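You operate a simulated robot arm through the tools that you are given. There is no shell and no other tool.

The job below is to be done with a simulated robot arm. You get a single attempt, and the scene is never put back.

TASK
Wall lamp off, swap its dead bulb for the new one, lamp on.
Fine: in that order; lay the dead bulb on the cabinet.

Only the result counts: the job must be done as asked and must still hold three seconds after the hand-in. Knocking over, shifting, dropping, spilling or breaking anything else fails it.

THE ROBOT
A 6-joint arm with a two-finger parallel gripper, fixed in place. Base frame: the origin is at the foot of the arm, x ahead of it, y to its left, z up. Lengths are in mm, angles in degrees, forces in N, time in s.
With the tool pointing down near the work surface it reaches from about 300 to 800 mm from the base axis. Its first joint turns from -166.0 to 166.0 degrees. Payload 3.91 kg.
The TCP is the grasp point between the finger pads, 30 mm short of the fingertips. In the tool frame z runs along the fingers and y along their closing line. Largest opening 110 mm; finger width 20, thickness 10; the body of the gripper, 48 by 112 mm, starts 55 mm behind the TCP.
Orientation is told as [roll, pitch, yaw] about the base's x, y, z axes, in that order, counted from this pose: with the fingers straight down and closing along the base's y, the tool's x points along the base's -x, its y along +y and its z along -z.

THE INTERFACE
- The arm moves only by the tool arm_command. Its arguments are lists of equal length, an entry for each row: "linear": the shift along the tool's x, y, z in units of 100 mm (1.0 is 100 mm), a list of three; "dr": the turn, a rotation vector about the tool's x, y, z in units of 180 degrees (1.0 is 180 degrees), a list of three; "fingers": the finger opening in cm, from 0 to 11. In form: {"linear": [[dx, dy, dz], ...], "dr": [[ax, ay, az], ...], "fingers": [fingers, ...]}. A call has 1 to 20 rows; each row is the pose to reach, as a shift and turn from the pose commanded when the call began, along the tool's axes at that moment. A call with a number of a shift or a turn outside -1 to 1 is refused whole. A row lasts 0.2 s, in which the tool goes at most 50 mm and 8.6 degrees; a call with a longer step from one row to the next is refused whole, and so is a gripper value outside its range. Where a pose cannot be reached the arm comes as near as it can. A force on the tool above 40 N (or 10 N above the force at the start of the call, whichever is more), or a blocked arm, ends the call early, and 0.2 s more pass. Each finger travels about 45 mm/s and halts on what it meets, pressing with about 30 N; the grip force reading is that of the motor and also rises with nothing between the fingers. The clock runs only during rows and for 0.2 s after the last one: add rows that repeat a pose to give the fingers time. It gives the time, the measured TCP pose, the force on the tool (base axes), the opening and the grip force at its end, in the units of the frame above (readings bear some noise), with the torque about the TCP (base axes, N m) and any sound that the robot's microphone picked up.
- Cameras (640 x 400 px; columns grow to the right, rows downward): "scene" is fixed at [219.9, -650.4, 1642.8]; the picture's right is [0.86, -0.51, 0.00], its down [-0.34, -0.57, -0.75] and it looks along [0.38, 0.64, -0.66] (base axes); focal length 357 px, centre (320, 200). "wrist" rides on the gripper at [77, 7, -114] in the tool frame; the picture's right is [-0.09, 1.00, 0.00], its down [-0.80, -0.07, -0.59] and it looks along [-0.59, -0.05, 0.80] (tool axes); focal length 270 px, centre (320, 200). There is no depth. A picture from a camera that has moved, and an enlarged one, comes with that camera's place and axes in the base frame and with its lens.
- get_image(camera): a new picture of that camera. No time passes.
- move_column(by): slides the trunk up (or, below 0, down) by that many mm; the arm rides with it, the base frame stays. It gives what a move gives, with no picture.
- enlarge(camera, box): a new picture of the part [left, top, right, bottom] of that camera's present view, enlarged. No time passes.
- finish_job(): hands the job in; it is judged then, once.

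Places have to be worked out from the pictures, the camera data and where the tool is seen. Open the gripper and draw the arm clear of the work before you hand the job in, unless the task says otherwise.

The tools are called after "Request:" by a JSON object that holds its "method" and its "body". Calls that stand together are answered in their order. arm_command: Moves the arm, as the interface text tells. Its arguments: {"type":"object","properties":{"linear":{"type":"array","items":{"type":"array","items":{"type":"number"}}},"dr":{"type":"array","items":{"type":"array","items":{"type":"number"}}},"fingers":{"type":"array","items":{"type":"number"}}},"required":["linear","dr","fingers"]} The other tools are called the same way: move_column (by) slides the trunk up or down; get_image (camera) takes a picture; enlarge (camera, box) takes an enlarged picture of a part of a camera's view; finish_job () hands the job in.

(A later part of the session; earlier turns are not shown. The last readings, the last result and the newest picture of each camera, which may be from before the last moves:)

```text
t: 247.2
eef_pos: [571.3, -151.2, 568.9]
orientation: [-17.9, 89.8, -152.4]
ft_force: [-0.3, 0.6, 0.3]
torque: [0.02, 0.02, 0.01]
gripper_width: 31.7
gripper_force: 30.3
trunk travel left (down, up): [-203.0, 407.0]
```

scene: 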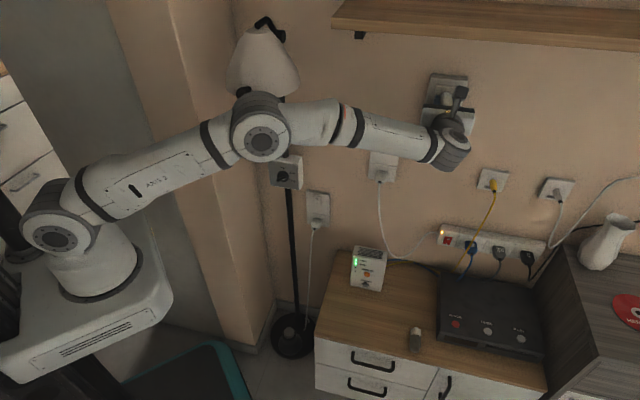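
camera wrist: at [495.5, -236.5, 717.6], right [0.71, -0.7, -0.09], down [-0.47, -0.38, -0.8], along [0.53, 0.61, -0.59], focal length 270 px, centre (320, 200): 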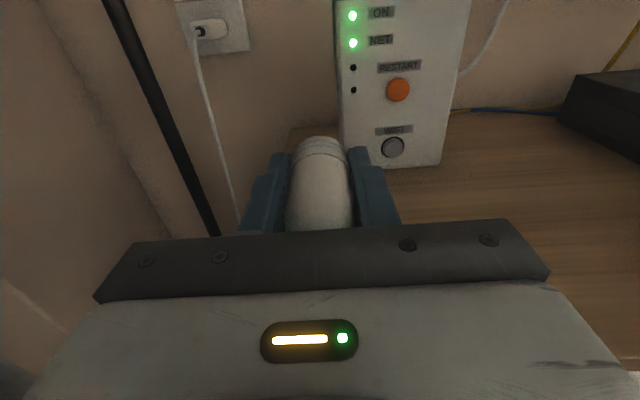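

Request:
{"method": "arm_command", "body": {"linear": [[-0.01, 0, 0], [-0.015, 0, 0]], "dr": [[0, 0, 0], [0, 0, 0]], "fingers": [2.4, 2.4]}}

Request:
{"method": "arm_command", "body": {"linear": [[-0.01, 0, 0], [-0.015, 0, 0]], "dr": [[0, 0, 0], [0, 0, 0]], "fingers": [2.4, 2.4]}}

```text
t: 247.8
eef_pos: [571.0, -150.1, 567.4]
orientation: [-2.6, 89.8, -137.1]
ft_force: [0.3, -1.0, 3.8]
torque: [-0.09, 0.08, 0.03]
gripper_width: 31.5
gripper_force: 30.1
trunk travel left (down, up): [-203.0, 407.0]
```

```text
t: 248.4
eef_pos: [571.5, -149.1, 568.0]
orientation: [33.4, 89.8, -101.2]
ft_force: [-0.3, 0.7, 12.8]
torque: [-0.19, 0.16, -0.03]
gripper_width: 31.5
gripper_force: 29.8
trunk travel left (down, up): [-203.0, 407.0]
```

Contact, this time under the glass end, so the bulb had tilted slightly nose-up. I ease off and set it down.

Request:
{"method": "arm_command", "body": {"linear": [[0.005, 0, 0], [0.01, 0, 0], [0.01, 0, 0], [0.01, 0, 0], [0.01, 0, 0], [0.01, 0, 0], [0.01, 0, 0], [0.01, 0, 0], [0.01, 0, 0], [0.01, 0, 0], [0.01, 0, 0]], "dr": [[0, 0, 0], [0, 0, 0], [0, 0, 0], [0, 0, 0], [0, 0, 0], [0, 0, 0], [0, 0, 0], [0, 0, 0], [0, 0, 0], [0, 0, 0], [0, 0, 0]], "fingers": [2.4, 2.4, 3.1, 3.2, 3.3, 3.5, 3.8, 4.2, 4.8, 5.5, 6]}}

Request:
{"method": "enlarge", "body": {"camera": "wrist", "box": [240, 120, 400, 220]}}

Request:
{"method": "enlarge", "body": {"camera": "scene", "box": [300, 295, 380, 345]}}

```text
t: 250.8
eef_pos: [570.1, -150.9, 568.6]
orientation: [-12.7, 89.8, -147.3]
ft_force: [1.0, 0.3, 0.1]
torque: [0.01, 0.04, -0.02]
gripper_width: 60.0
gripper_force: 0.0
trunk travel left (down, up): [-203.0, 407.0]
```

```text
4.00 times, centred on (320, 170) of wrist
camera zoom: at [494.9, -236.2, 644.0], right [0.71, -0.7, -0.09], down [-0.47, -0.38, -0.8], along [0.53, 0.61, -0.59], focal length 1081 px, centre (320, 320)
```

zoom: 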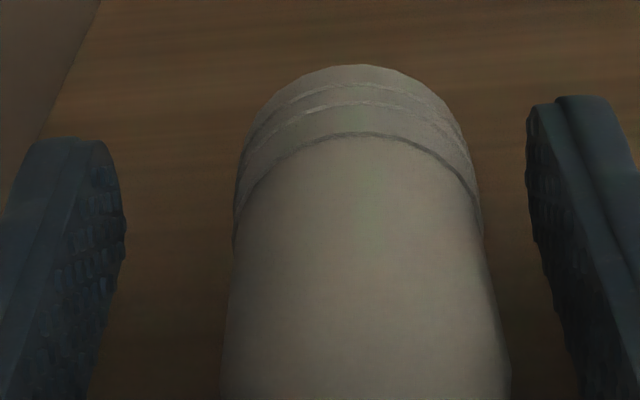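

```text
8.00 times, centred on (340, 320) of scene
camera zoom: at [219.9, -650.4, 1642.8], right [0.86, -0.51, 0.0], down [-0.34, -0.57, -0.75], along [0.38, 0.64, -0.66], focal length 2853 px, centre (160, -760)
```

zoom: 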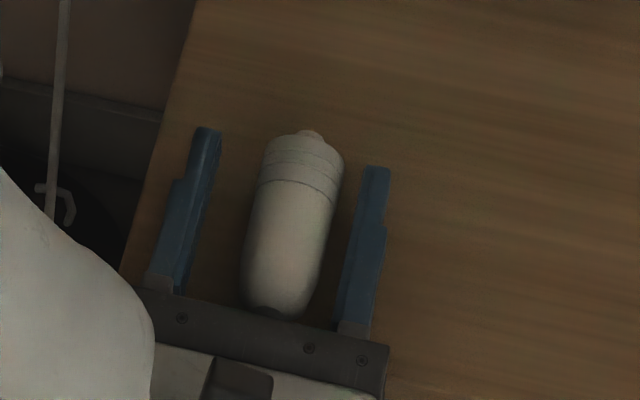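

It settled 5.6 mm right of centre this time. I move the open hand over it, further back so that the fingertips are a few millimetres behind the cap.

Request:
{"method": "arm_command", "body": {"linear": [[0, 0.02, -0.04], [0, 0.04, -0.09], [-0.01, 0.056, -0.14], [-0.02, 0.056, -0.18], [-0.02, 0.056, -0.18]], "dr": [[0, 0, 0], [0, 0, 0], [0, 0, 0], [0, 0, 0], [0, 0, 0]], "fingers": [6, 6, 6, 6, 6]}}

Request:
{"method": "enlarge", "body": {"camera": "wrist", "box": [240, 100, 400, 200]}}

```text
t: 252.0
eef_pos: [562.5, -168.4, 565.2]
orientation: [-7.0, 89.7, -141.7]
ft_force: [-0.6, 0.3, 0.2]
torque: [0.01, 0.0, -0.04]
gripper_width: 60.0
gripper_force: 0.1
trunk travel left (down, up): [-203.0, 407.0]
```

```text
4.00 times, centred on (320, 150) of wrist
camera zoom: at [486.3, -254.1, 642.3], right [0.71, -0.7, -0.09], down [-0.47, -0.38, -0.8], along [0.53, 0.61, -0.59], focal length 1081 px, centre (320, 400)
```

zoom: 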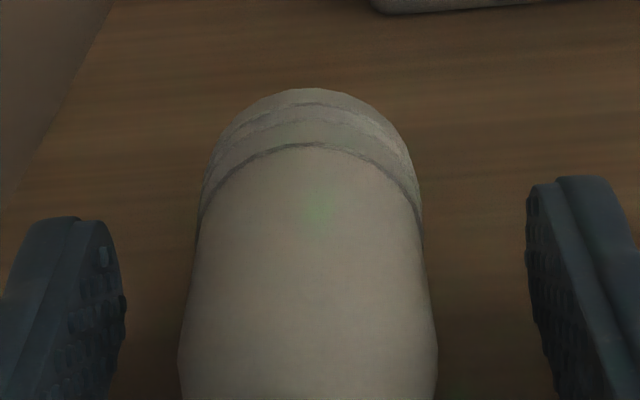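

Request:
{"method": "arm_command", "body": {"linear": [[0, -0.009, -0.01], [0, -0.009, -0.02], [0, -0.009, -0.02], [0, -0.009, -0.02], [0, -0.009, -0.02], [0, -0.009, -0.02], [0, -0.009, -0.02], [0, -0.009, -0.02], [0, -0.009, -0.02], [0, -0.009, -0.02]], "dr": [[0, 0, 0], [0, 0, 0], [0, 0, 0], [0, 0, 0], [0, 0, 0], [0, 0, 0], [0, 0, 0], [0, 0, 0], [0, 0, 0], [0, 0, 0]], "fingers": [6, 6, 5, 4.2, 3.6, 3.3, 3.0, 2.7, 2.4, 2.4]}}

Request:
{"method": "enlarge", "body": {"camera": "wrist", "box": [240, 100, 400, 200]}}

```text
t: 254.2
eef_pos: [560.1, -169.4, 566.0]
orientation: [-11.6, 89.8, -146.2]
ft_force: [0.7, -0.3, 0.4]
torque: [-0.03, 0.0, -0.01]
gripper_width: 32.3
gripper_force: 30.0
trunk travel left (down, up): [-203.0, 407.0]
```

```text
4.00 times, centred on (320, 150) of wrist
camera zoom: at [484.4, -254.6, 641.8], right [0.71, -0.7, -0.09], down [-0.47, -0.38, -0.8], along [0.53, 0.61, -0.59], focal length 1081 px, centre (320, 400)
```

zoom: 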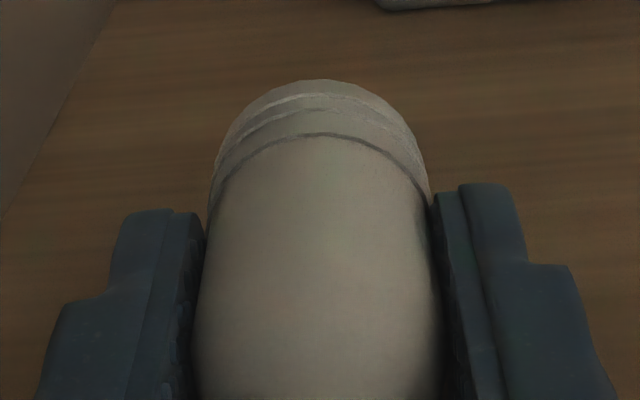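

Gripped with extra stroke. I lift, roll the hand 90° so the fingers are above and below (no more sag), and raise the trunk.

Request:
{"method": "arm_command", "body": {"linear": [[0.1, 0, 0], [0.4, 0, 0], [0.8, 0, 0], [0.9, 0, 0]], "dr": [[0, 0, 0], [0, 0, 0], [0, 0, 0], [0, 0, 0]], "fingers": [2.4, 2.4, 2.4, 2.4]}}

Request:
{"method": "arm_command", "body": {"linear": [[0, 0, 0], [0, 0, 0], [0, 0, 0], [0, 0, 0], [0, 0, 0], [0, 0, 0], [0, 0, 0], [0, 0, 0], [0, 0, 0], [0, 0, 0], [0, 0, 0]], "dr": [[0, 0, 0.047], [0, 0, 0.094], [0, 0, 0.141], [0, 0, 0.188], [0, 0, 0.235], [0, 0, 0.282], [0, 0, 0.329], [0, 0, 0.376], [0, 0, 0.423], [0, 0, 0.47], [0, 0, 0.5]], "fingers": [2.4, 2.4, 2.4, 2.4, 2.4, 2.4, 2.4, 2.4, 2.4, 2.4, 2.4]}}

Request:
{"method": "move_column", "body": {"by": 400}}

Request:
{"method": "get_image", "body": {"camera": "scene"}}

Request:
{"method": "get_image", "body": {"camera": "wrist"}}

```text
t: 255.2
eef_pos: [561.9, -167.4, 656.3]
orientation: [-23.6, 89.8, -158.2]
ft_force: [-0.7, 0.7, -0.5]
torque: [-0.01, 0.0, 0.01]
gripper_width: 32.7
gripper_force: 29.8
trunk travel left (down, up): [-203.0, 407.0]
```

```text
t: 257.6
eef_pos: [560.8, -168.4, 656.2]
orientation: [-89.8, -0.3, 135.3]
ft_force: [-0.2, -0.6, -1.1]
torque: [0.0, 0.01, 0.01]
gripper_width: 32.6
gripper_force: 30.8
trunk travel left (down, up): [-203.0, 407.0]
```

```text
t: 261.4
eef_pos: [561.8, -168.7, 1055.4]
orientation: [-89.8, 0.0, 135.4]
ft_force: [0.1, -0.6, 0.1]
torque: [-0.04, 0.01, -0.01]
gripper_width: 32.3
gripper_force: 30.0
trunk travel left (down, up): [-603.0, 7.0]
```

```text
taken
```

scene: 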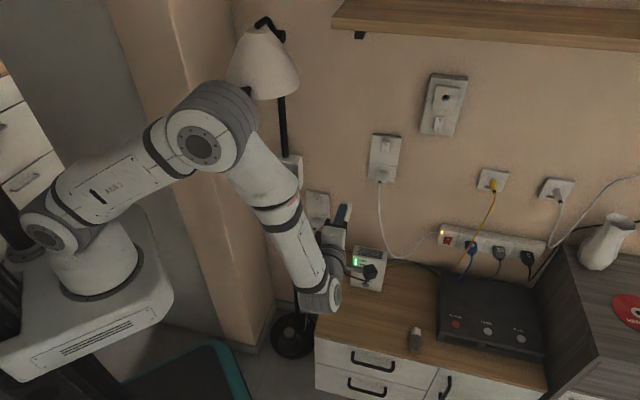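

```text
taken
camera wrist: at [534.8, -303.6, 1047.7], right [-0.07, 0.06, -1.0], down [-0.99, 0.14, 0.07], along [0.14, 0.99, 0.05], focal length 270 px, centre (320, 200)
```

wrist: 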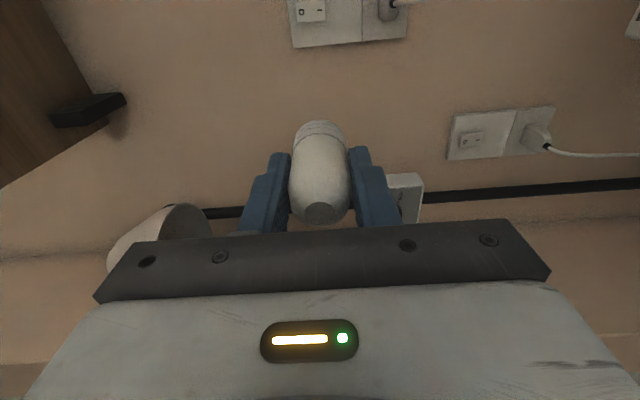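

Now I travel to the socket: right, up, then forward, keeping this orientation.

Request:
{"method": "arm_command", "body": {"linear": [[0.2, -0.2, 0], [0.5, -0.5, 0], [0.8, -0.8, 0], [1.0, -0.95, 0]], "dr": [[0, 0, 0], [0, 0, 0], [0, 0, 0], [0, 0, 0]], "fingers": [2.4, 2.4, 2.4, 2.4]}}

Request:
{"method": "arm_command", "body": {"linear": [[0.2, -0.2, 0.2], [0.5, -0.5, 0.4], [0.8, -0.8, 0.6], [0.93, -0.9, 0.9], [0.93, -0.9, 1.0]], "dr": [[0, 0, 0], [0, 0, 0], [0, 0, 0], [0, 0, 0], [0, 0, 0]], "fingers": [2.4, 2.4, 2.4, 2.4, 2.4]}}

Request:
{"method": "get_image", "body": {"camera": "wrist"}}

Request:
{"method": "get_image", "body": {"camera": "scene"}}

```text
t: 262.4
eef_pos: [631.4, -240.5, 1149.0]
orientation: [-89.8, -0.1, 135.5]
ft_force: [-0.6, 0.0, -0.1]
torque: [-0.03, 0.0, 0.03]
gripper_width: 32.6
gripper_force: 29.9
trunk travel left (down, up): [-603.0, 7.0]
```

```text
t: 263.6
eef_pos: [770.0, -233.0, 1238.8]
orientation: [-89.8, 0.0, 135.3]
ft_force: [0.9, 0.2, -0.8]
torque: [-0.04, 0.01, 0.03]
gripper_width: 32.3
gripper_force: 30.6
trunk travel left (down, up): [-603.0, 7.0]
```

```text
taken
camera wrist: at [743.7, -367.3, 1230.3], right [-0.07, 0.06, -1.0], down [-0.99, 0.14, 0.07], along [0.14, 0.99, 0.05], focal length 270 px, centre (320, 200)
```

wrist: 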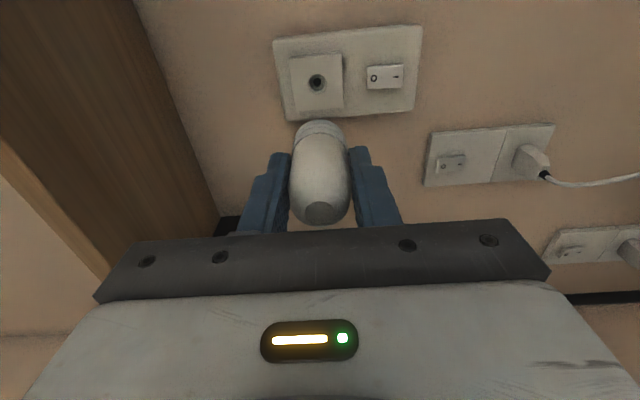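

```text
taken
```

scene: 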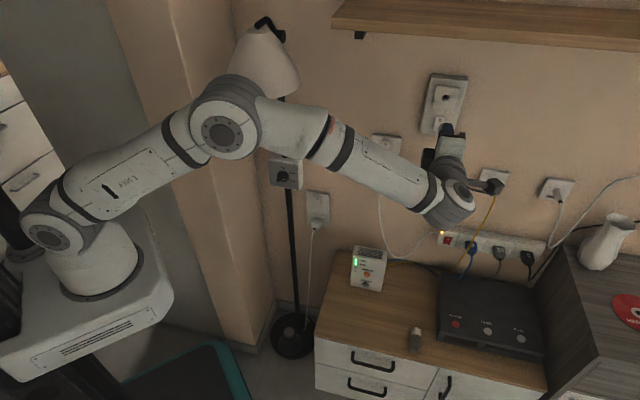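

The hole is in clear view from the side. I enlarge it to align the height exactly, since height is the horizontal direction in this picture.

Request:
{"method": "enlarge", "body": {"camera": "wrist", "box": [272, 50, 368, 110]}}

Request:
{"method": "enlarge", "body": {"camera": "wrist", "box": [256, 110, 384, 190]}}

Request:
{"method": "enlarge", "body": {"camera": "scene", "box": [412, 95, 476, 135]}}

```text
6.67 times, centred on (320, 80) of wrist
camera zoom: at [743.7, -367.3, 1230.3], right [-0.07, 0.06, -1.0], down [-0.99, 0.14, 0.07], along [0.14, 0.99, 0.05], focal length 1802 px, centre (320, 1000)
```

zoom: 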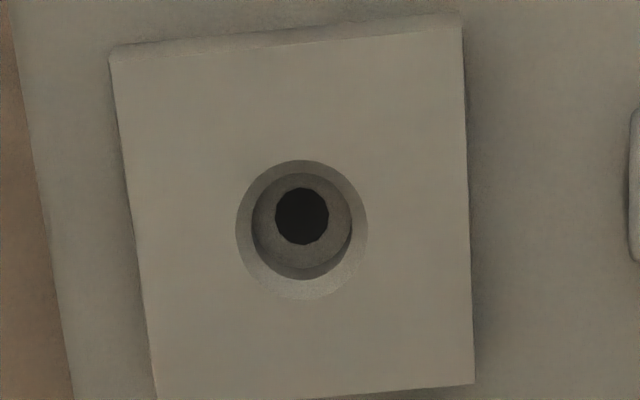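

```text
5.00 times, centred on (320, 150) of wrist
camera zoom: at [743.7, -367.3, 1230.3], right [-0.07, 0.06, -1.0], down [-0.99, 0.14, 0.07], along [0.14, 0.99, 0.05], focal length 1351 px, centre (320, 450)
```

zoom: 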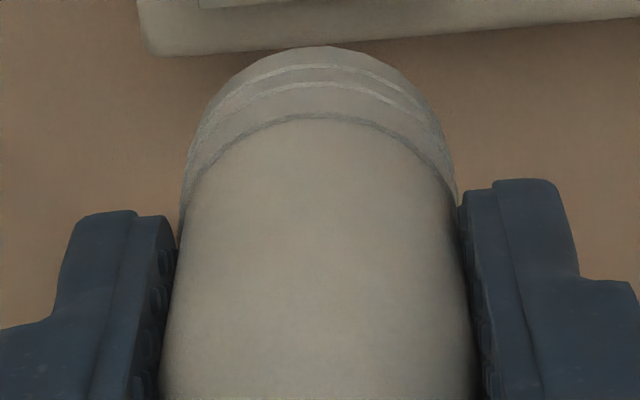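

```text
10.00 times, centred on (444, 115) of scene
camera zoom: at [219.9, -650.4, 1642.8], right [0.86, -0.51, 0.0], down [-0.34, -0.57, -0.75], along [0.38, 0.64, -0.66], focal length 3567 px, centre (-920, 1050)
```

zoom: 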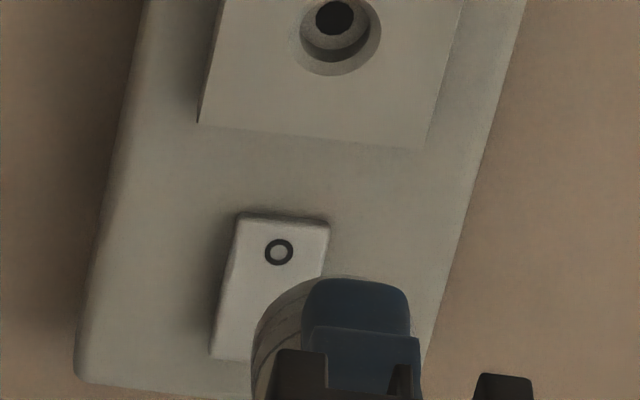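

The hole is 2.7 mm above and about 2.9 mm right of the hand axis, and the bulb is coaxial in the grip. I correct and advance 100 mm, then re-measure from closer.

Request:
{"method": "arm_command", "body": {"linear": [[0.015, -0.014, 0.25], [0.029, -0.027, 0.5], [0.029, -0.027, 0.8], [0.029, -0.027, 1.0], [0.029, -0.027, 1.0]], "dr": [[0, 0, 0], [0, 0, 0], [0, 0, 0], [0, 0, 0], [0, 0, 0]], "fingers": [2.4, 2.4, 2.4, 2.4, 2.4]}}

Request:
{"method": "enlarge", "body": {"camera": "wrist", "box": [256, 75, 384, 155]}}

Request:
{"method": "enlarge", "body": {"camera": "scene", "box": [412, 85, 476, 125]}}

```text
t: 264.8
eef_pos: [842.5, -163.4, 1241.8]
orientation: [-89.8, 0.0, 135.4]
ft_force: [-0.3, 0.0, -0.3]
torque: [-0.02, -0.02, -0.04]
gripper_width: 32.6
gripper_force: 29.8
trunk travel left (down, up): [-603.0, 7.0]
```

```text
5.00 times, centred on (320, 115) of wrist
camera zoom: at [815.5, -298.4, 1233.9], right [-0.07, 0.06, -1.0], down [-0.99, 0.14, 0.07], along [0.14, 0.99, 0.05], focal length 1351 px, centre (320, 625)
```

zoom: 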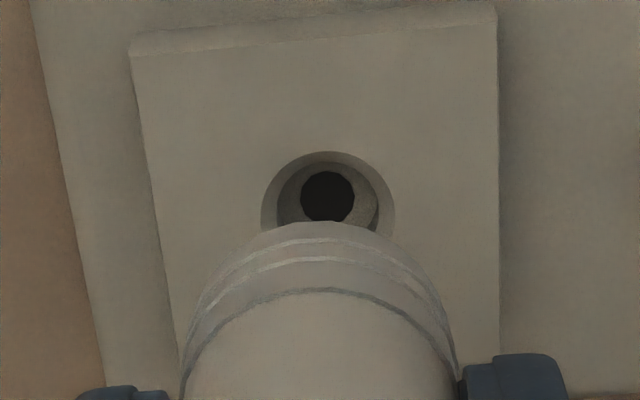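

```text
10.00 times, centred on (444, 105) of scene
camera zoom: at [219.9, -650.4, 1642.8], right [0.86, -0.51, 0.0], down [-0.34, -0.57, -0.75], along [0.38, 0.64, -0.66], focal length 3567 px, centre (-920, 1150)
```

zoom: 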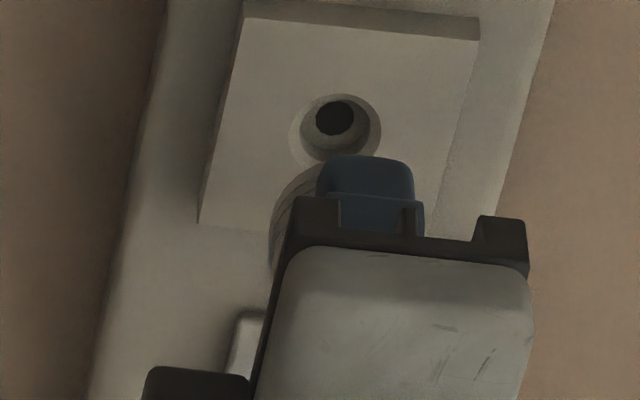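

I'm 1.3 mm high and 0.3 mm right. I also realise the arm yields sideways under axial load (about 0.1 mm right and 0.06 mm up per newton), which drags the plug off centre whenever I push, so I'll counter-steer during the push. I correct and insert 40 mm.

Request:
{"method": "arm_command", "body": {"linear": [[-0.002, 0.007, 0.05], [-0.003, 0.013, 0.15], [-0.003, 0.013, 0.27], [-0.003, 0.013, 0.37], [-0.003, 0.013, 0.4], [-0.003, 0.013, 0.4]], "dr": [[0, 0, 0], [0, 0, 0], [0, 0, 0], [0, 0, 0], [0, 0, 0], [0, 0, 0]], "fingers": [2.4, 2.4, 2.4, 2.4, 2.4, 2.4]}}

Request:
{"method": "enlarge", "body": {"camera": "wrist", "box": [256, 75, 384, 155]}}

```text
t: 266.2
eef_pos: [870.1, -134.6, 1240.8]
orientation: [-89.8, 0.0, 135.3]
ft_force: [-0.1, 0.3, -0.3]
torque: [0.0, -0.01, 0.05]
gripper_width: 32.8
gripper_force: 30.2
trunk travel left (down, up): [-603.0, 7.0]
```

```text
5.00 times, centred on (320, 115) of wrist
camera zoom: at [843.7, -270.0, 1233.1], right [-0.07, 0.06, -1.0], down [-0.99, 0.14, 0.07], along [0.14, 0.99, 0.05], focal length 1351 px, centre (320, 625)
```

zoom: 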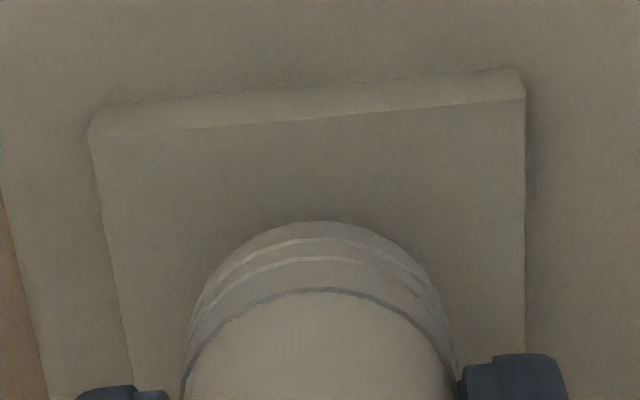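

The hole is 0.7 mm below and 1 mm left of the axis. I correct that and creep forward 6 mm.

Request:
{"method": "arm_command", "body": {"linear": [[-0.005, 0.003, 0.0], [-0.009, 0.006, 0.01], [-0.009, 0.006, 0.03], [-0.009, 0.006, 0.05], [-0.009, 0.006, 0.06]], "dr": [[0, 0, 0], [0, 0, 0], [0, 0, 0], [0, 0, 0], [0, 0, 0]], "fingers": [2.4, 2.4, 2.4, 2.4, 2.4]}}

Request:
{"method": "arm_command", "body": {"linear": [[0, 0, 0.01], [0, 0, 0.02]], "dr": [[0, 0, 0], [0, 0, 0]], "fingers": [2.4, 2.4]}}

Request:
{"method": "enlarge", "body": {"camera": "wrist", "box": [256, 85, 384, 165]}}

```text
t: 267.4
eef_pos: [873.6, -130.4, 1239.5]
orientation: [-89.8, -0.1, 135.3]
ft_force: [-0.5, 1.5, -0.5]
torque: [0.0, -0.01, 0.0]
gripper_width: 32.4
gripper_force: 30.0
trunk travel left (down, up): [-603.0, 7.0]
```

```text
t: 268.0
eef_pos: [874.8, -128.5, 1240.2]
orientation: [-89.7, 0.0, 135.3]
ft_force: [-0.1, -1.1, -0.3]
torque: [0.0, 0.04, 0.0]
gripper_width: 32.6
gripper_force: 29.9
trunk travel left (down, up): [-603.0, 7.0]
```

```text
5.00 times, centred on (320, 125) of wrist
camera zoom: at [848.3, -263.4, 1232.4], right [-0.07, 0.06, -1.0], down [-0.99, 0.14, 0.07], along [0.14, 0.99, 0.05], focal length 1351 px, centre (320, 575)
```

zoom: 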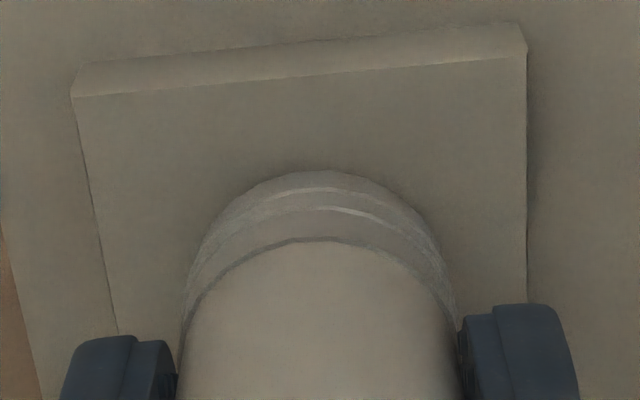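

Aligned within about half a millimetre and just about to touch. I continue in 1 mm steps with counter-steering (left and down as the load builds).

Request:
{"method": "arm_command", "body": {"linear": [[0, 0, 0.01], [0, 0, 0.02]], "dr": [[0, 0, 0], [0, 0, 0]], "fingers": [2.4, 2.4]}}

Request:
{"method": "arm_command", "body": {"linear": [[0, 0, 0.01], [0, 0, 0.02]], "dr": [[0, 0, 0], [0, 0, 0]], "fingers": [2.4, 2.4]}}

```text
t: 268.6
eef_pos: [877.6, -126.4, 1240.9]
orientation: [-89.8, 0.1, 135.3]
ft_force: [-1.2, -0.9, -0.6]
torque: [0.04, -0.02, 0.01]
gripper_width: 32.5
gripper_force: 30.1
trunk travel left (down, up): [-603.0, 7.0]
```

```text
t: 269.2
eef_pos: [877.6, -127.8, 1240.2]
orientation: [-89.9, -0.1, 135.3]
ft_force: [-7.9, -4.8, -1.1]
torque: [0.0, -0.02, 0.07]
gripper_width: 32.6
gripper_force: 29.7
trunk travel left (down, up): [-603.0, 7.0]
```

Contact at 9 N. Now I push with counter-steer.

Request:
{"method": "arm_command", "body": {"linear": [[-0.008, 0.005, 0.002], [-0.013, 0.008, 0.008], [-0.018, 0.011, 0.015], [-0.022, 0.014, 0.022]], "dr": [[0, 0, 0], [0, 0, 0], [0, 0, 0], [0, 0, 0]], "fingers": [2.4, 2.4, 2.4, 2.4]}}

Request:
{"method": "enlarge", "body": {"camera": "wrist", "box": [256, 85, 384, 165]}}

```text
t: 270.2
eef_pos: [875.3, -124.8, 1240.0]
orientation: [-90.0, 0.0, 135.3]
ft_force: [-6.5, -13.1, 2.1]
torque: [0.13, -0.14, -0.23]
gripper_width: 32.4
gripper_force: 29.6
trunk travel left (down, up): [-603.0, 7.0]
```

```text
5.00 times, centred on (320, 125) of wrist
camera zoom: at [848.7, -260.0, 1232.3], right [-0.06, 0.06, -1.0], down [-0.99, 0.14, 0.07], along [0.14, 0.99, 0.05], focal length 1351 px, centre (320, 575)
```

zoom: 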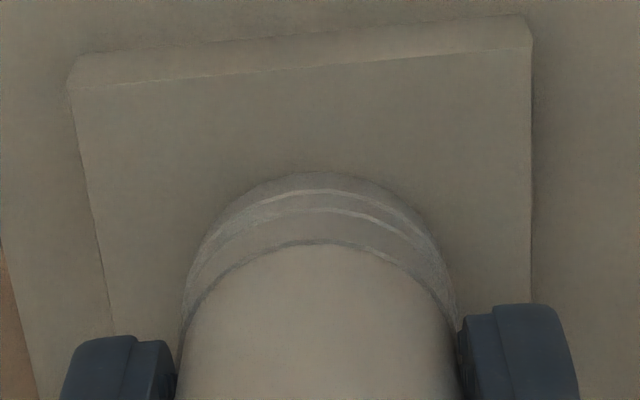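

Over-steered: the side force has flipped sign. I take back about 60 % of it so the side forces are balanced, and push on.

Request:
{"method": "arm_command", "body": {"linear": [[0.007, -0.003, 0.0], [0.013, -0.006, 0.005], [0.013, -0.006, 0.012], [0.013, -0.006, 0.02]], "dr": [[0, 0, 0], [0, 0, 0], [0, 0, 0], [0, 0, 0]], "fingers": [2.4, 2.4, 2.4, 2.4]}}

Request:
{"method": "enlarge", "body": {"camera": "wrist", "box": [256, 85, 384, 165]}}

```text
t: 271.2
eef_pos: [879.4, -125.1, 1240.0]
orientation: [-89.9, -0.1, 135.4]
ft_force: [-17.1, -10.2, -3.9]
torque: [-0.11, 0.23, 0.19]
gripper_width: 32.4
gripper_force: 30.2
trunk travel left (down, up): [-603.0, 7.0]
```

```text
5.00 times, centred on (320, 125) of wrist
camera zoom: at [850.5, -258.7, 1232.4], right [-0.06, 0.06, -1.0], down [-0.99, 0.14, 0.07], along [0.14, 0.99, 0.05], focal length 1351 px, centre (320, 575)
```

zoom: 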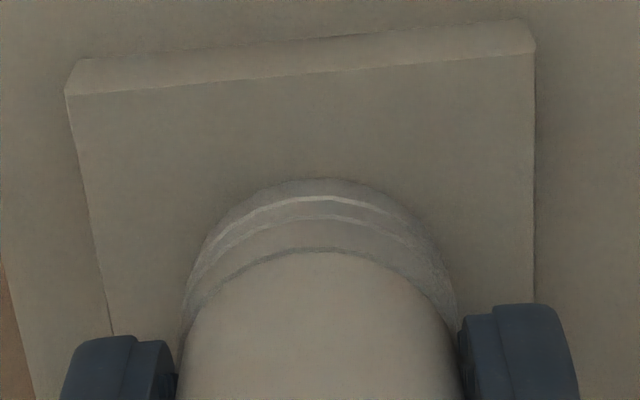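

The picture shows the bulb is now about 1 mm left of the hole, so the side force is only friction, not a wall. I go back to the lateral position that looked aligned before contact and push again.

Request:
{"method": "arm_command", "body": {"linear": [[0.004, 0, -0.02], [0.01, 0.002, -0.02], [0.01, 0.002, -0.01], [0.01, 0.002, 0.005], [0.01, 0.002, 0.02]], "dr": [[0, 0, 0], [0, 0, 0], [0, 0, 0], [0, 0, 0], [0, 0, 0]], "fingers": [2.4, 2.4, 2.4, 2.4, 2.4]}}

Request:
{"method": "enlarge", "body": {"camera": "wrist", "box": [256, 85, 384, 165]}}

```text
t: 272.4
eef_pos: [879.2, -122.0, 1240.6]
orientation: [-89.9, 0.1, 135.4]
ft_force: [-15.7, -9.1, -2.7]
torque: [-0.15, 0.17, 0.15]
gripper_width: 32.4
gripper_force: 30.2
trunk travel left (down, up): [-603.0, 7.0]
```

```text
5.00 times, centred on (320, 125) of wrist
camera zoom: at [852.8, -258.0, 1233.2], right [-0.06, 0.06, -1.0], down [-0.99, 0.14, 0.07], along [0.14, 0.99, 0.05], focal length 1351 px, centre (320, 575)
```

zoom: 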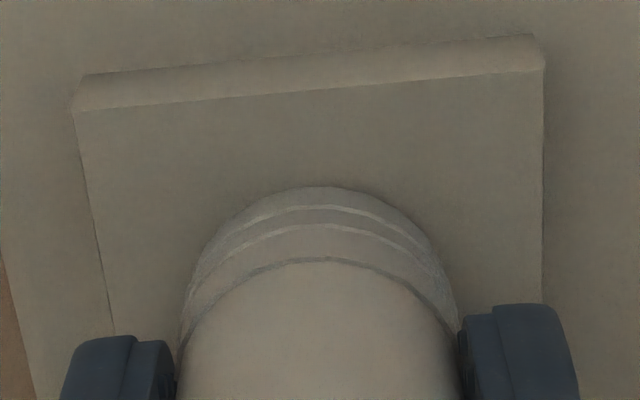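

Sideways it's aligned, but under load the hand rides 1 mm high. I repeat with a 1 mm downward offset.

Request:
{"method": "arm_command", "body": {"linear": [[0, 0.005, -0.015], [0, 0.01, -0.018], [0, 0.01, -0.008], [0, 0.01, 0.007], [0, 0.01, 0.022]], "dr": [[0, 0, 0], [0, 0, 0], [0, 0, 0], [0, 0, 0], [0, 0, 0]], "fingers": [2.4, 2.4, 2.4, 2.4, 2.4]}}

Request:
{"method": "enlarge", "body": {"camera": "wrist", "box": [256, 85, 384, 165]}}

```text
t: 273.6
eef_pos: [880.5, -122.1, 1238.9]
orientation: [-90.0, 0.1, 135.3]
ft_force: [-13.7, -10.0, 1.0]
torque: [0.16, -0.2, 0.09]
gripper_width: 32.3
gripper_force: 29.7
trunk travel left (down, up): [-603.0, 7.0]
```

```text
5.00 times, centred on (320, 125) of wrist
camera zoom: at [853.9, -256.9, 1231.6], right [-0.06, 0.06, -1.0], down [-0.99, 0.14, 0.07], along [0.14, 0.99, 0.05], focal length 1351 px, centre (320, 575)
```

zoom: 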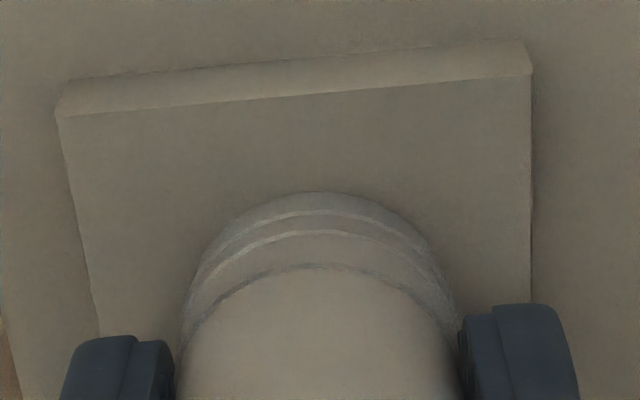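

Now it's 0.6 mm low, so the middle is 0.4 mm back up. I push again there.

Request:
{"method": "arm_command", "body": {"linear": [[0.001, -0.002, -0.015], [0.002, -0.004, -0.018], [0.002, -0.004, -0.008], [0.002, -0.004, 0.007], [0.002, -0.004, 0.025]], "dr": [[0, 0, 0], [0, 0, 0], [0, 0, 0], [0, 0, 0], [0, 0, 0]], "fingers": [2.4, 2.4, 2.4, 2.4, 2.4]}}

Request:
{"method": "enlarge", "body": {"camera": "wrist", "box": [256, 85, 384, 165]}}

```text
t: 274.8
eef_pos: [884.1, -119.4, 1239.7]
orientation: [-89.9, 0.0, 135.4]
ft_force: [-17.8, -11.7, -4.3]
torque: [-0.22, 0.29, 0.09]
gripper_width: 32.5
gripper_force: 30.3
trunk travel left (down, up): [-603.0, 7.0]
```

```text
5.00 times, centred on (320, 125) of wrist
camera zoom: at [856.4, -255.2, 1232.0], right [-0.06, 0.06, -1.0], down [-0.99, 0.14, 0.07], along [0.14, 0.99, 0.05], focal length 1351 px, centre (320, 575)
```

zoom: 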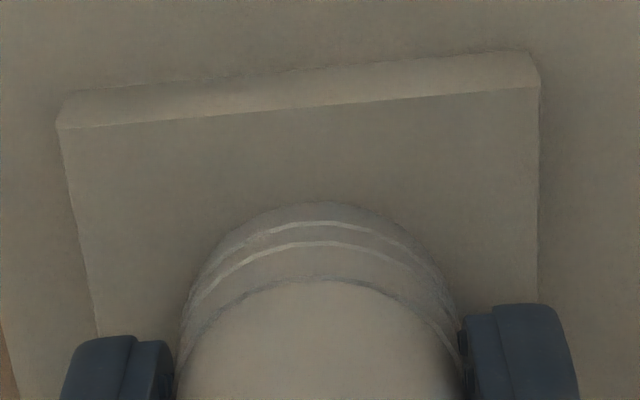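

Aligned vertically to a tenth and still nothing at 21 N. Only the sideways position is uncertain by about 0.8 mm, so I scan it in one go: five push pulses at different offsets.

Request:
{"method": "arm_command", "body": {"linear": [[-0.004, 0, -0.015], [-0.004, 0, -0.003], [-0.004, 0, 0.01], [-0.004, 0, 0.02], [-0.008, 0, -0.005], [-0.008, 0, 0.005], [-0.008, 0, 0.018], [-0.008, 0, 0.028], [-0.012, 0, 0.003], [-0.012, 0, 0.013], [-0.012, 0, 0.026], [-0.012, 0, 0.036], [0.004, 0, 0.01], [0.004, 0, 0.02], [0.004, 0, 0.033], [0.004, 0, 0.043], [0.008, 0, 0.018], [0.008, 0, 0.028], [0.008, 0, 0.04], [0.008, 0, 0.05]], "dr": [[0, 0, 0], [0, 0, 0], [0, 0, 0], [0, 0, 0], [0, 0, 0], [0, 0, 0], [0, 0, 0], [0, 0, 0], [0, 0, 0], [0, 0, 0], [0, 0, 0], [0, 0, 0], [0, 0, 0], [0, 0, 0], [0, 0, 0], [0, 0, 0], [0, 0, 0], [0, 0, 0], [0, 0, 0], [0, 0, 0]], "fingers": [2.4, 2.4, 2.4, 2.4, 2.4, 2.4, 2.4, 2.4, 2.4, 2.4, 2.4, 2.4, 2.4, 2.4, 2.4, 2.4, 2.4, 2.4, 2.4, 2.4]}}

Request:
{"method": "enlarge", "body": {"camera": "wrist", "box": [256, 85, 384, 165]}}

```text
t: 279.0
eef_pos: [889.0, -115.6, 1237.9]
orientation: [-89.9, -0.1, 135.4]
ft_force: [-6.3, -6.6, -1.7]
torque: [0.04, -0.07, -0.02]
gripper_width: 32.6
gripper_force: 29.6
trunk travel left (down, up): [-603.0, 7.0]
```

```text
5.00 times, centred on (320, 125) of wrist
camera zoom: at [861.7, -250.7, 1231.3], right [-0.07, 0.06, -1.0], down [-0.99, 0.14, 0.07], along [0.14, 0.99, 0.05], focal length 1351 px, centre (320, 575)
```

zoom: 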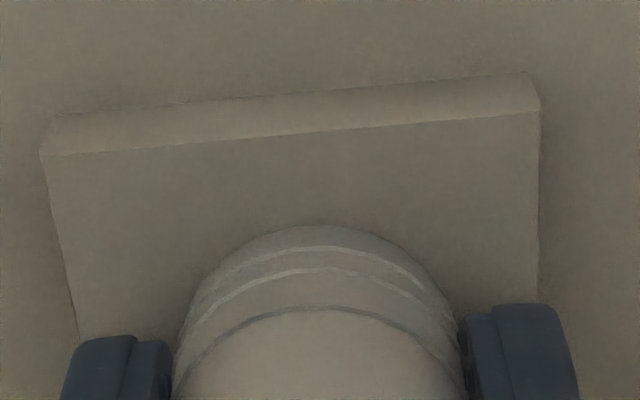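

No snap anywhere in that scan. The last thing I haven't combined is good centring together with the bulb's original roll, which by my count corresponds to a hand roll of about +22.5°. I retract 3 mm, turn the hand back 67.5° and push once more.

Request:
{"method": "arm_command", "body": {"linear": [[-0.008, 0, 0.02], [-0.007, 0.001, 0.015], [-0.006, 0.002, 0.015], [-0.006, 0.002, 0.015], [-0.006, 0.003, 0.015], [-0.005, 0.003, 0.015], [-0.005, 0.004, 0.015], [-0.005, 0.004, 0.015], [-0.005, 0.0046, 0.015], [-0.005, 0.0046, 0.015]], "dr": [[0, 0, 0], [0, 0, -0.045], [0, 0, -0.09], [0, 0, -0.135], [0, 0, -0.18], [0, 0, -0.225], [0, 0, -0.27], [0, 0, -0.315], [0, 0, -0.36], [0, 0, -0.375]], "fingers": [2.4, 2.4, 2.4, 2.4, 2.4, 2.4, 2.4, 2.4, 2.4, 2.4]}}

Request:
{"method": "enlarge", "body": {"camera": "scene", "box": [425, 85, 465, 110]}}

Request:
{"method": "get_image", "body": {"camera": "wrist"}}

```text
t: 281.2
eef_pos: [890.0, -112.8, 1236.9]
orientation: [-89.7, 67.6, 135.8]
ft_force: [-0.3, -0.5, -0.6]
torque: [0.02, 0.01, -0.02]
gripper_width: 32.4
gripper_force: 30.0
trunk travel left (down, up): [-603.0, 7.0]
```

```text
16.00 times, centred on (445, 98) of scene
camera zoom: at [219.9, -650.4, 1642.8], right [0.86, -0.51, 0.0], down [-0.34, -0.57, -0.75], along [0.38, 0.64, -0.66], focal length 5706 px, centre (-1680, 1840)
```

zoom: 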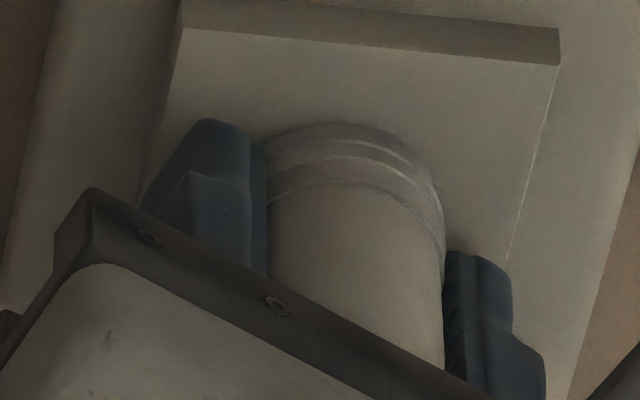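

```text
taken
camera wrist: at [834.2, -219.8, 1306.1], right [0.63, -0.62, -0.46], down [-0.68, -0.16, -0.71], along [0.37, 0.76, -0.53], focal length 270 px, centre (320, 200)
```

wrist: 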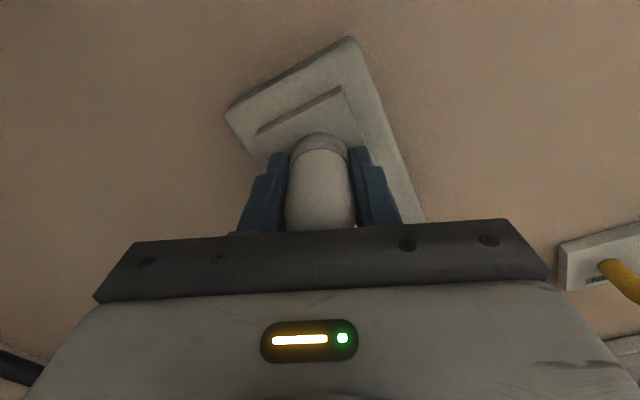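

The cap's right edge (445) matches the dead bulb's (447) in this pose. I offset 0.8 mm left and 0.6 mm down to counter the load drift and push briskly.

Request:
{"method": "arm_command", "body": {"linear": [[-0.005, -0.003, 0.005], [-0.0086, -0.0051, 0.015], [-0.0086, -0.0051, 0.03], [-0.0086, -0.0051, 0.045], [-0.0086, -0.0051, 0.055]], "dr": [[0, 0, 0], [0, 0, 0], [0, 0, 0], [0, 0, 0], [0, 0, 0]], "fingers": [2.4, 2.4, 2.4, 2.4, 2.4]}}

Request:
{"method": "enlarge", "body": {"camera": "scene", "box": [425, 85, 465, 110]}}

```text
t: 282.4
eef_pos: [891.3, -112.8, 1239.6]
orientation: [-90.0, 67.4, 135.5]
ft_force: [-17.5, -13.7, -3.6]
torque: [-0.18, 0.09, -0.03]
gripper_width: 32.8
gripper_force: 30.7
trunk travel left (down, up): [-603.0, 7.0]
```

```text
16.00 times, centred on (445, 98) of scene
camera zoom: at [219.9, -650.4, 1642.8], right [0.86, -0.51, 0.0], down [-0.34, -0.57, -0.75], along [0.38, 0.64, -0.66], focal length 5706 px, centre (-1680, 1840)
```

zoom: 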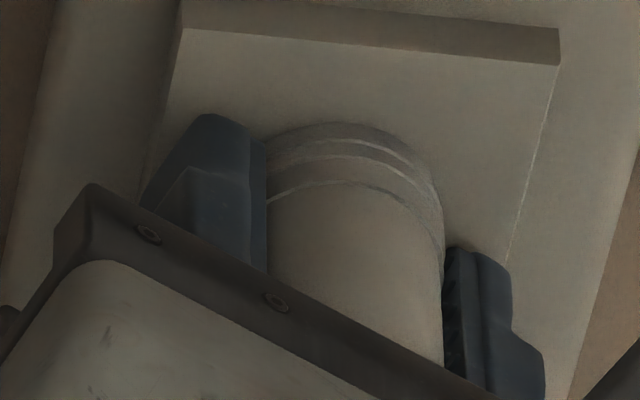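

At 22 N the cap still stands 2–3 mm proud. I now see why: pushing hard lifts and shifts the hand by up to 1.5 mm, so the tip jams on the rim of the inner hole. The right way is a light push with a fine raster. My stroke is used up again, so I take the bulb back for one more regrip.

Request:
{"method": "arm_command", "body": {"linear": [[0, 0, -0.1], [0, 0, -0.25], [0, 0, -0.45], [0, 0, -0.7], [0, 0, -1.0]], "dr": [[0, 0, -0.02], [0, 0, -0.05], [0, 0, -0.09], [0, 0, -0.125], [0, 0, -0.125]], "fingers": [2.4, 2.4, 2.4, 2.4, 2.4]}}

Request:
{"method": "arm_command", "body": {"linear": [[0, 0, -0.3], [0, 0, -0.6], [0, 0, -0.9], [0, 0, -1.0]], "dr": [[0, 0, 0], [0, 0, 0], [0, 0, 0], [0, 0, 0]], "fingers": [2.4, 2.4, 2.4, 2.4]}}

Request:
{"method": "arm_command", "body": {"linear": [[-0.2, -0.2, -0.15], [-0.45, -0.45, -0.3], [-0.7, -0.7, -0.45], [-0.9, -0.9, -0.5], [-1.0, -1.0, -0.5]], "dr": [[0, 0, 0], [0, 0, 0], [0, 0, 0], [0, 0, 0], [0, 0, 0]], "fingers": [2.4, 2.4, 2.4, 2.4, 2.4]}}

Request:
{"method": "arm_command", "body": {"linear": [[-0.2, -0.2, 0], [-0.45, -0.45, 0], [-0.7, -0.7, 0], [-0.9, -0.9, 0], [-1.0, -1.0, 0]], "dr": [[0, 0, 0], [0, 0, 0], [0, 0, 0], [0, 0, 0], [0, 0, 0]], "fingers": [2.4, 2.4, 2.4, 2.4, 2.4]}}

Request:
{"method": "move_column", "body": {"by": -400}}

Request:
{"method": "get_image", "body": {"camera": "wrist"}}

```text
t: 283.6
eef_pos: [822.3, -180.6, 1237.5]
orientation: [14.3, 89.8, -120.3]
ft_force: [-0.1, -0.2, -0.6]
torque: [0.0, 0.02, 0.01]
gripper_width: 32.4
gripper_force: 30.0
trunk travel left (down, up): [-603.0, 7.0]
```

```text
t: 284.6
eef_pos: [752.7, -249.8, 1238.7]
orientation: [-9.9, 89.8, -144.4]
ft_force: [0.4, -0.1, -1.4]
torque: [0.0, 0.01, 0.0]
gripper_width: 32.6
gripper_force: 30.1
trunk travel left (down, up): [-603.0, 7.0]
```

```text
t: 285.8
eef_pos: [645.8, -217.3, 1139.6]
orientation: [-6.5, 89.8, -141.2]
ft_force: [-0.3, -0.2, -0.8]
torque: [0.0, -0.01, -0.02]
gripper_width: 32.6
gripper_force: 30.2
trunk travel left (down, up): [-603.0, 7.0]
```

```text
t: 287.0
eef_pos: [573.4, -147.5, 1038.8]
orientation: [-4.2, 89.9, -139.0]
ft_force: [-0.5, -1.0, -1.4]
torque: [-0.03, 0.03, 0.01]
gripper_width: 32.5
gripper_force: 29.9
trunk travel left (down, up): [-603.0, 7.0]
```

```text
t: 290.8
eef_pos: [573.3, -146.5, 638.7]
orientation: [-11.7, 89.8, -146.3]
ft_force: [-0.8, 0.3, 0.5]
torque: [-0.02, 0.04, -0.03]
gripper_width: 32.4
gripper_force: 29.7
trunk travel left (down, up): [-203.0, 407.0]
```

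```text
taken
camera wrist: at [498.0, -232.7, 714.2], right [0.71, -0.7, -0.09], down [-0.47, -0.38, -0.8], along [0.53, 0.61, -0.59], focal length 270 px, centre (320, 200)
```

wrist: 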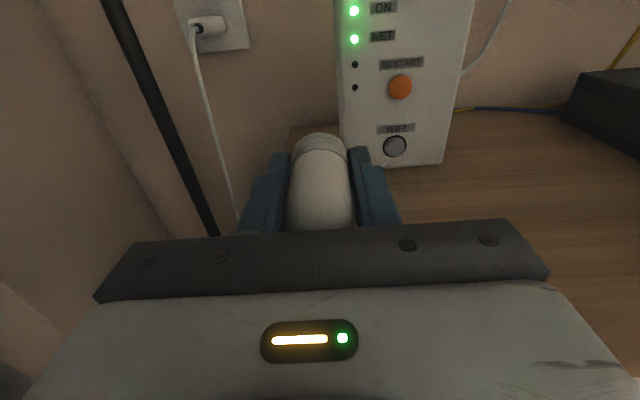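

Request:
{"method": "arm_command", "body": {"linear": [[-0.1, 0, -0.03], [-0.3, 0, -0.03], [-0.5, 0, -0.03], [-0.6, 0, -0.03], [-0.66, 0, -0.03], [-0.66, 0, -0.03]], "dr": [[0, 0, 0], [0, 0, 0], [0, 0, 0], [0, 0, 0], [0, 0, 0], [0, 0, 0]], "fingers": [2.4, 2.4, 2.4, 2.4, 2.4, 2.4]}}

Request:
{"method": "arm_command", "body": {"linear": [[-0.01, 0, 0], [-0.02, 0, 0]], "dr": [[0, 0, 0], [0, 0, 0]], "fingers": [2.4, 2.4]}}

Request:
{"method": "arm_command", "body": {"linear": [[-0.01, 0, 0], [-0.015, 0, 0]], "dr": [[0, 0, 0], [0, 0, 0]], "fingers": [2.4, 2.4]}}

Request:
{"method": "arm_command", "body": {"linear": [[-0.01, 0, 0], [-0.015, 0, 0]], "dr": [[0, 0, 0], [0, 0, 0]], "fingers": [2.4, 2.4]}}

```text
t: 292.2
eef_pos: [571.4, -149.3, 573.8]
orientation: [-8.2, 89.8, -142.8]
ft_force: [0.6, -0.1, -0.2]
torque: [0.03, -0.03, -0.01]
gripper_width: 32.0
gripper_force: 29.9
trunk travel left (down, up): [-203.0, 407.0]
```

```text
t: 292.8
eef_pos: [571.1, -149.0, 570.1]
orientation: [-16.8, 89.9, -151.4]
ft_force: [0.1, -0.1, -0.7]
torque: [-0.03, 0.01, 0.01]
gripper_width: 31.8
gripper_force: 30.2
trunk travel left (down, up): [-203.0, 407.0]
```

```text
t: 293.4
eef_pos: [572.9, -148.0, 567.9]
orientation: [-16.5, 89.7, -151.2]
ft_force: [-0.7, -0.1, 0.0]
torque: [0.05, 0.01, 0.0]
gripper_width: 32.0
gripper_force: 30.1
trunk travel left (down, up): [-203.0, 407.0]
```

```text
t: 294.0
eef_pos: [573.0, -149.3, 566.8]
orientation: [31.3, 89.9, -103.4]
ft_force: [1.4, -2.3, 8.3]
torque: [-0.03, -0.02, 0.06]
gripper_width: 31.8
gripper_force: 29.5
trunk travel left (down, up): [-203.0, 407.0]
```

Contact. I release it gently.

Request:
{"method": "arm_command", "body": {"linear": [[0.005, 0, 0], [0.007, 0, 0], [0.007, 0, 0], [0.007, 0, 0], [0.007, 0, 0], [0.007, 0, 0], [0.007, 0, 0], [0.007, 0, 0], [0.007, 0, 0], [0.007, 0, 0], [0.007, 0, 0], [0.007, 0, 0]], "dr": [[0, 0, 0], [0, 0, 0], [0, 0, 0], [0, 0, 0], [0, 0, 0], [0, 0, 0], [0, 0, 0], [0, 0, 0], [0, 0, 0], [0, 0, 0], [0, 0, 0], [0, 0, 0]], "fingers": [2.4, 2.4, 3.1, 3.15, 3.2, 3.25, 3.3, 3.5, 3.8, 4.4, 5.2, 6]}}

Request:
{"method": "enlarge", "body": {"camera": "wrist", "box": [240, 120, 400, 220]}}

Request:
{"method": "enlarge", "body": {"camera": "scene", "box": [300, 295, 380, 345]}}

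```text
t: 296.6
eef_pos: [572.7, -149.7, 567.7]
orientation: [-12.8, 89.8, -147.4]
ft_force: [-0.1, -0.5, 0.7]
torque: [-0.02, -0.01, 0.01]
gripper_width: 60.1
gripper_force: 0.1
trunk travel left (down, up): [-203.0, 407.0]
```

```text
4.00 times, centred on (320, 170) of wrist
camera zoom: at [496.2, -234.6, 643.7], right [0.71, -0.7, -0.09], down [-0.47, -0.38, -0.8], along [0.53, 0.61, -0.59], focal length 1081 px, centre (320, 320)
```

zoom: 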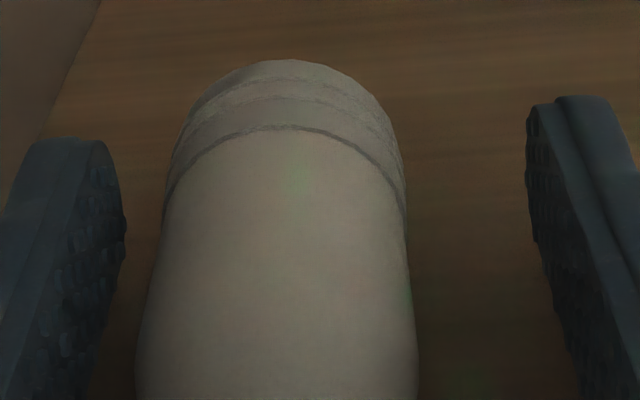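

```text
8.00 times, centred on (340, 320) of scene
camera zoom: at [219.9, -650.4, 1642.8], right [0.86, -0.51, 0.0], down [-0.34, -0.57, -0.75], along [0.38, 0.64, -0.66], focal length 2853 px, centre (160, -760)
```

zoom: 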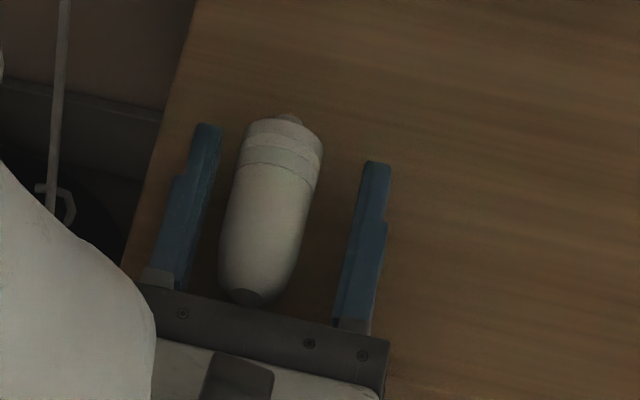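

Request:
{"method": "arm_command", "body": {"linear": [[0, -0.02, -0.04], [0, -0.04, -0.09], [-0.01, -0.05, -0.14], [-0.019, -0.05, -0.185], [-0.019, -0.05, -0.185]], "dr": [[0, 0, 0], [0, 0, 0], [0, 0, 0], [0, 0, 0], [0, 0, 0]], "fingers": [6, 6, 6, 6, 6]}}

Request:
{"method": "enlarge", "body": {"camera": "wrist", "box": [240, 100, 400, 200]}}

```text
t: 297.8
eef_pos: [555.3, -157.8, 565.0]
orientation: [-11.7, 89.7, -146.2]
ft_force: [-0.2, 0.2, 0.5]
torque: [0.02, 0.0, 0.03]
gripper_width: 60.0
gripper_force: 0.0
trunk travel left (down, up): [-203.0, 407.0]
```

```text
4.00 times, centred on (320, 150) of wrist
camera zoom: at [478.9, -244.3, 641.9], right [0.71, -0.7, -0.09], down [-0.47, -0.38, -0.8], along [0.53, 0.61, -0.59], focal length 1081 px, centre (320, 400)
```

zoom: 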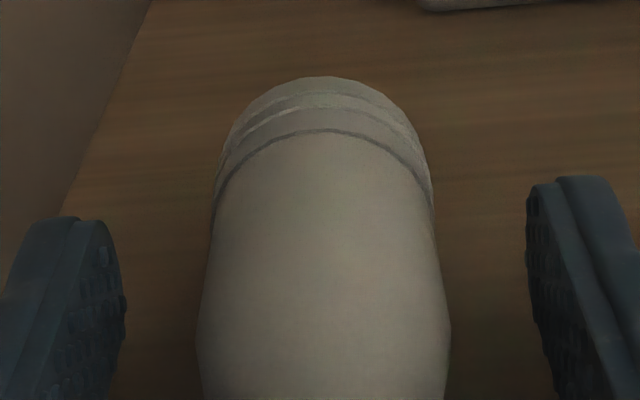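

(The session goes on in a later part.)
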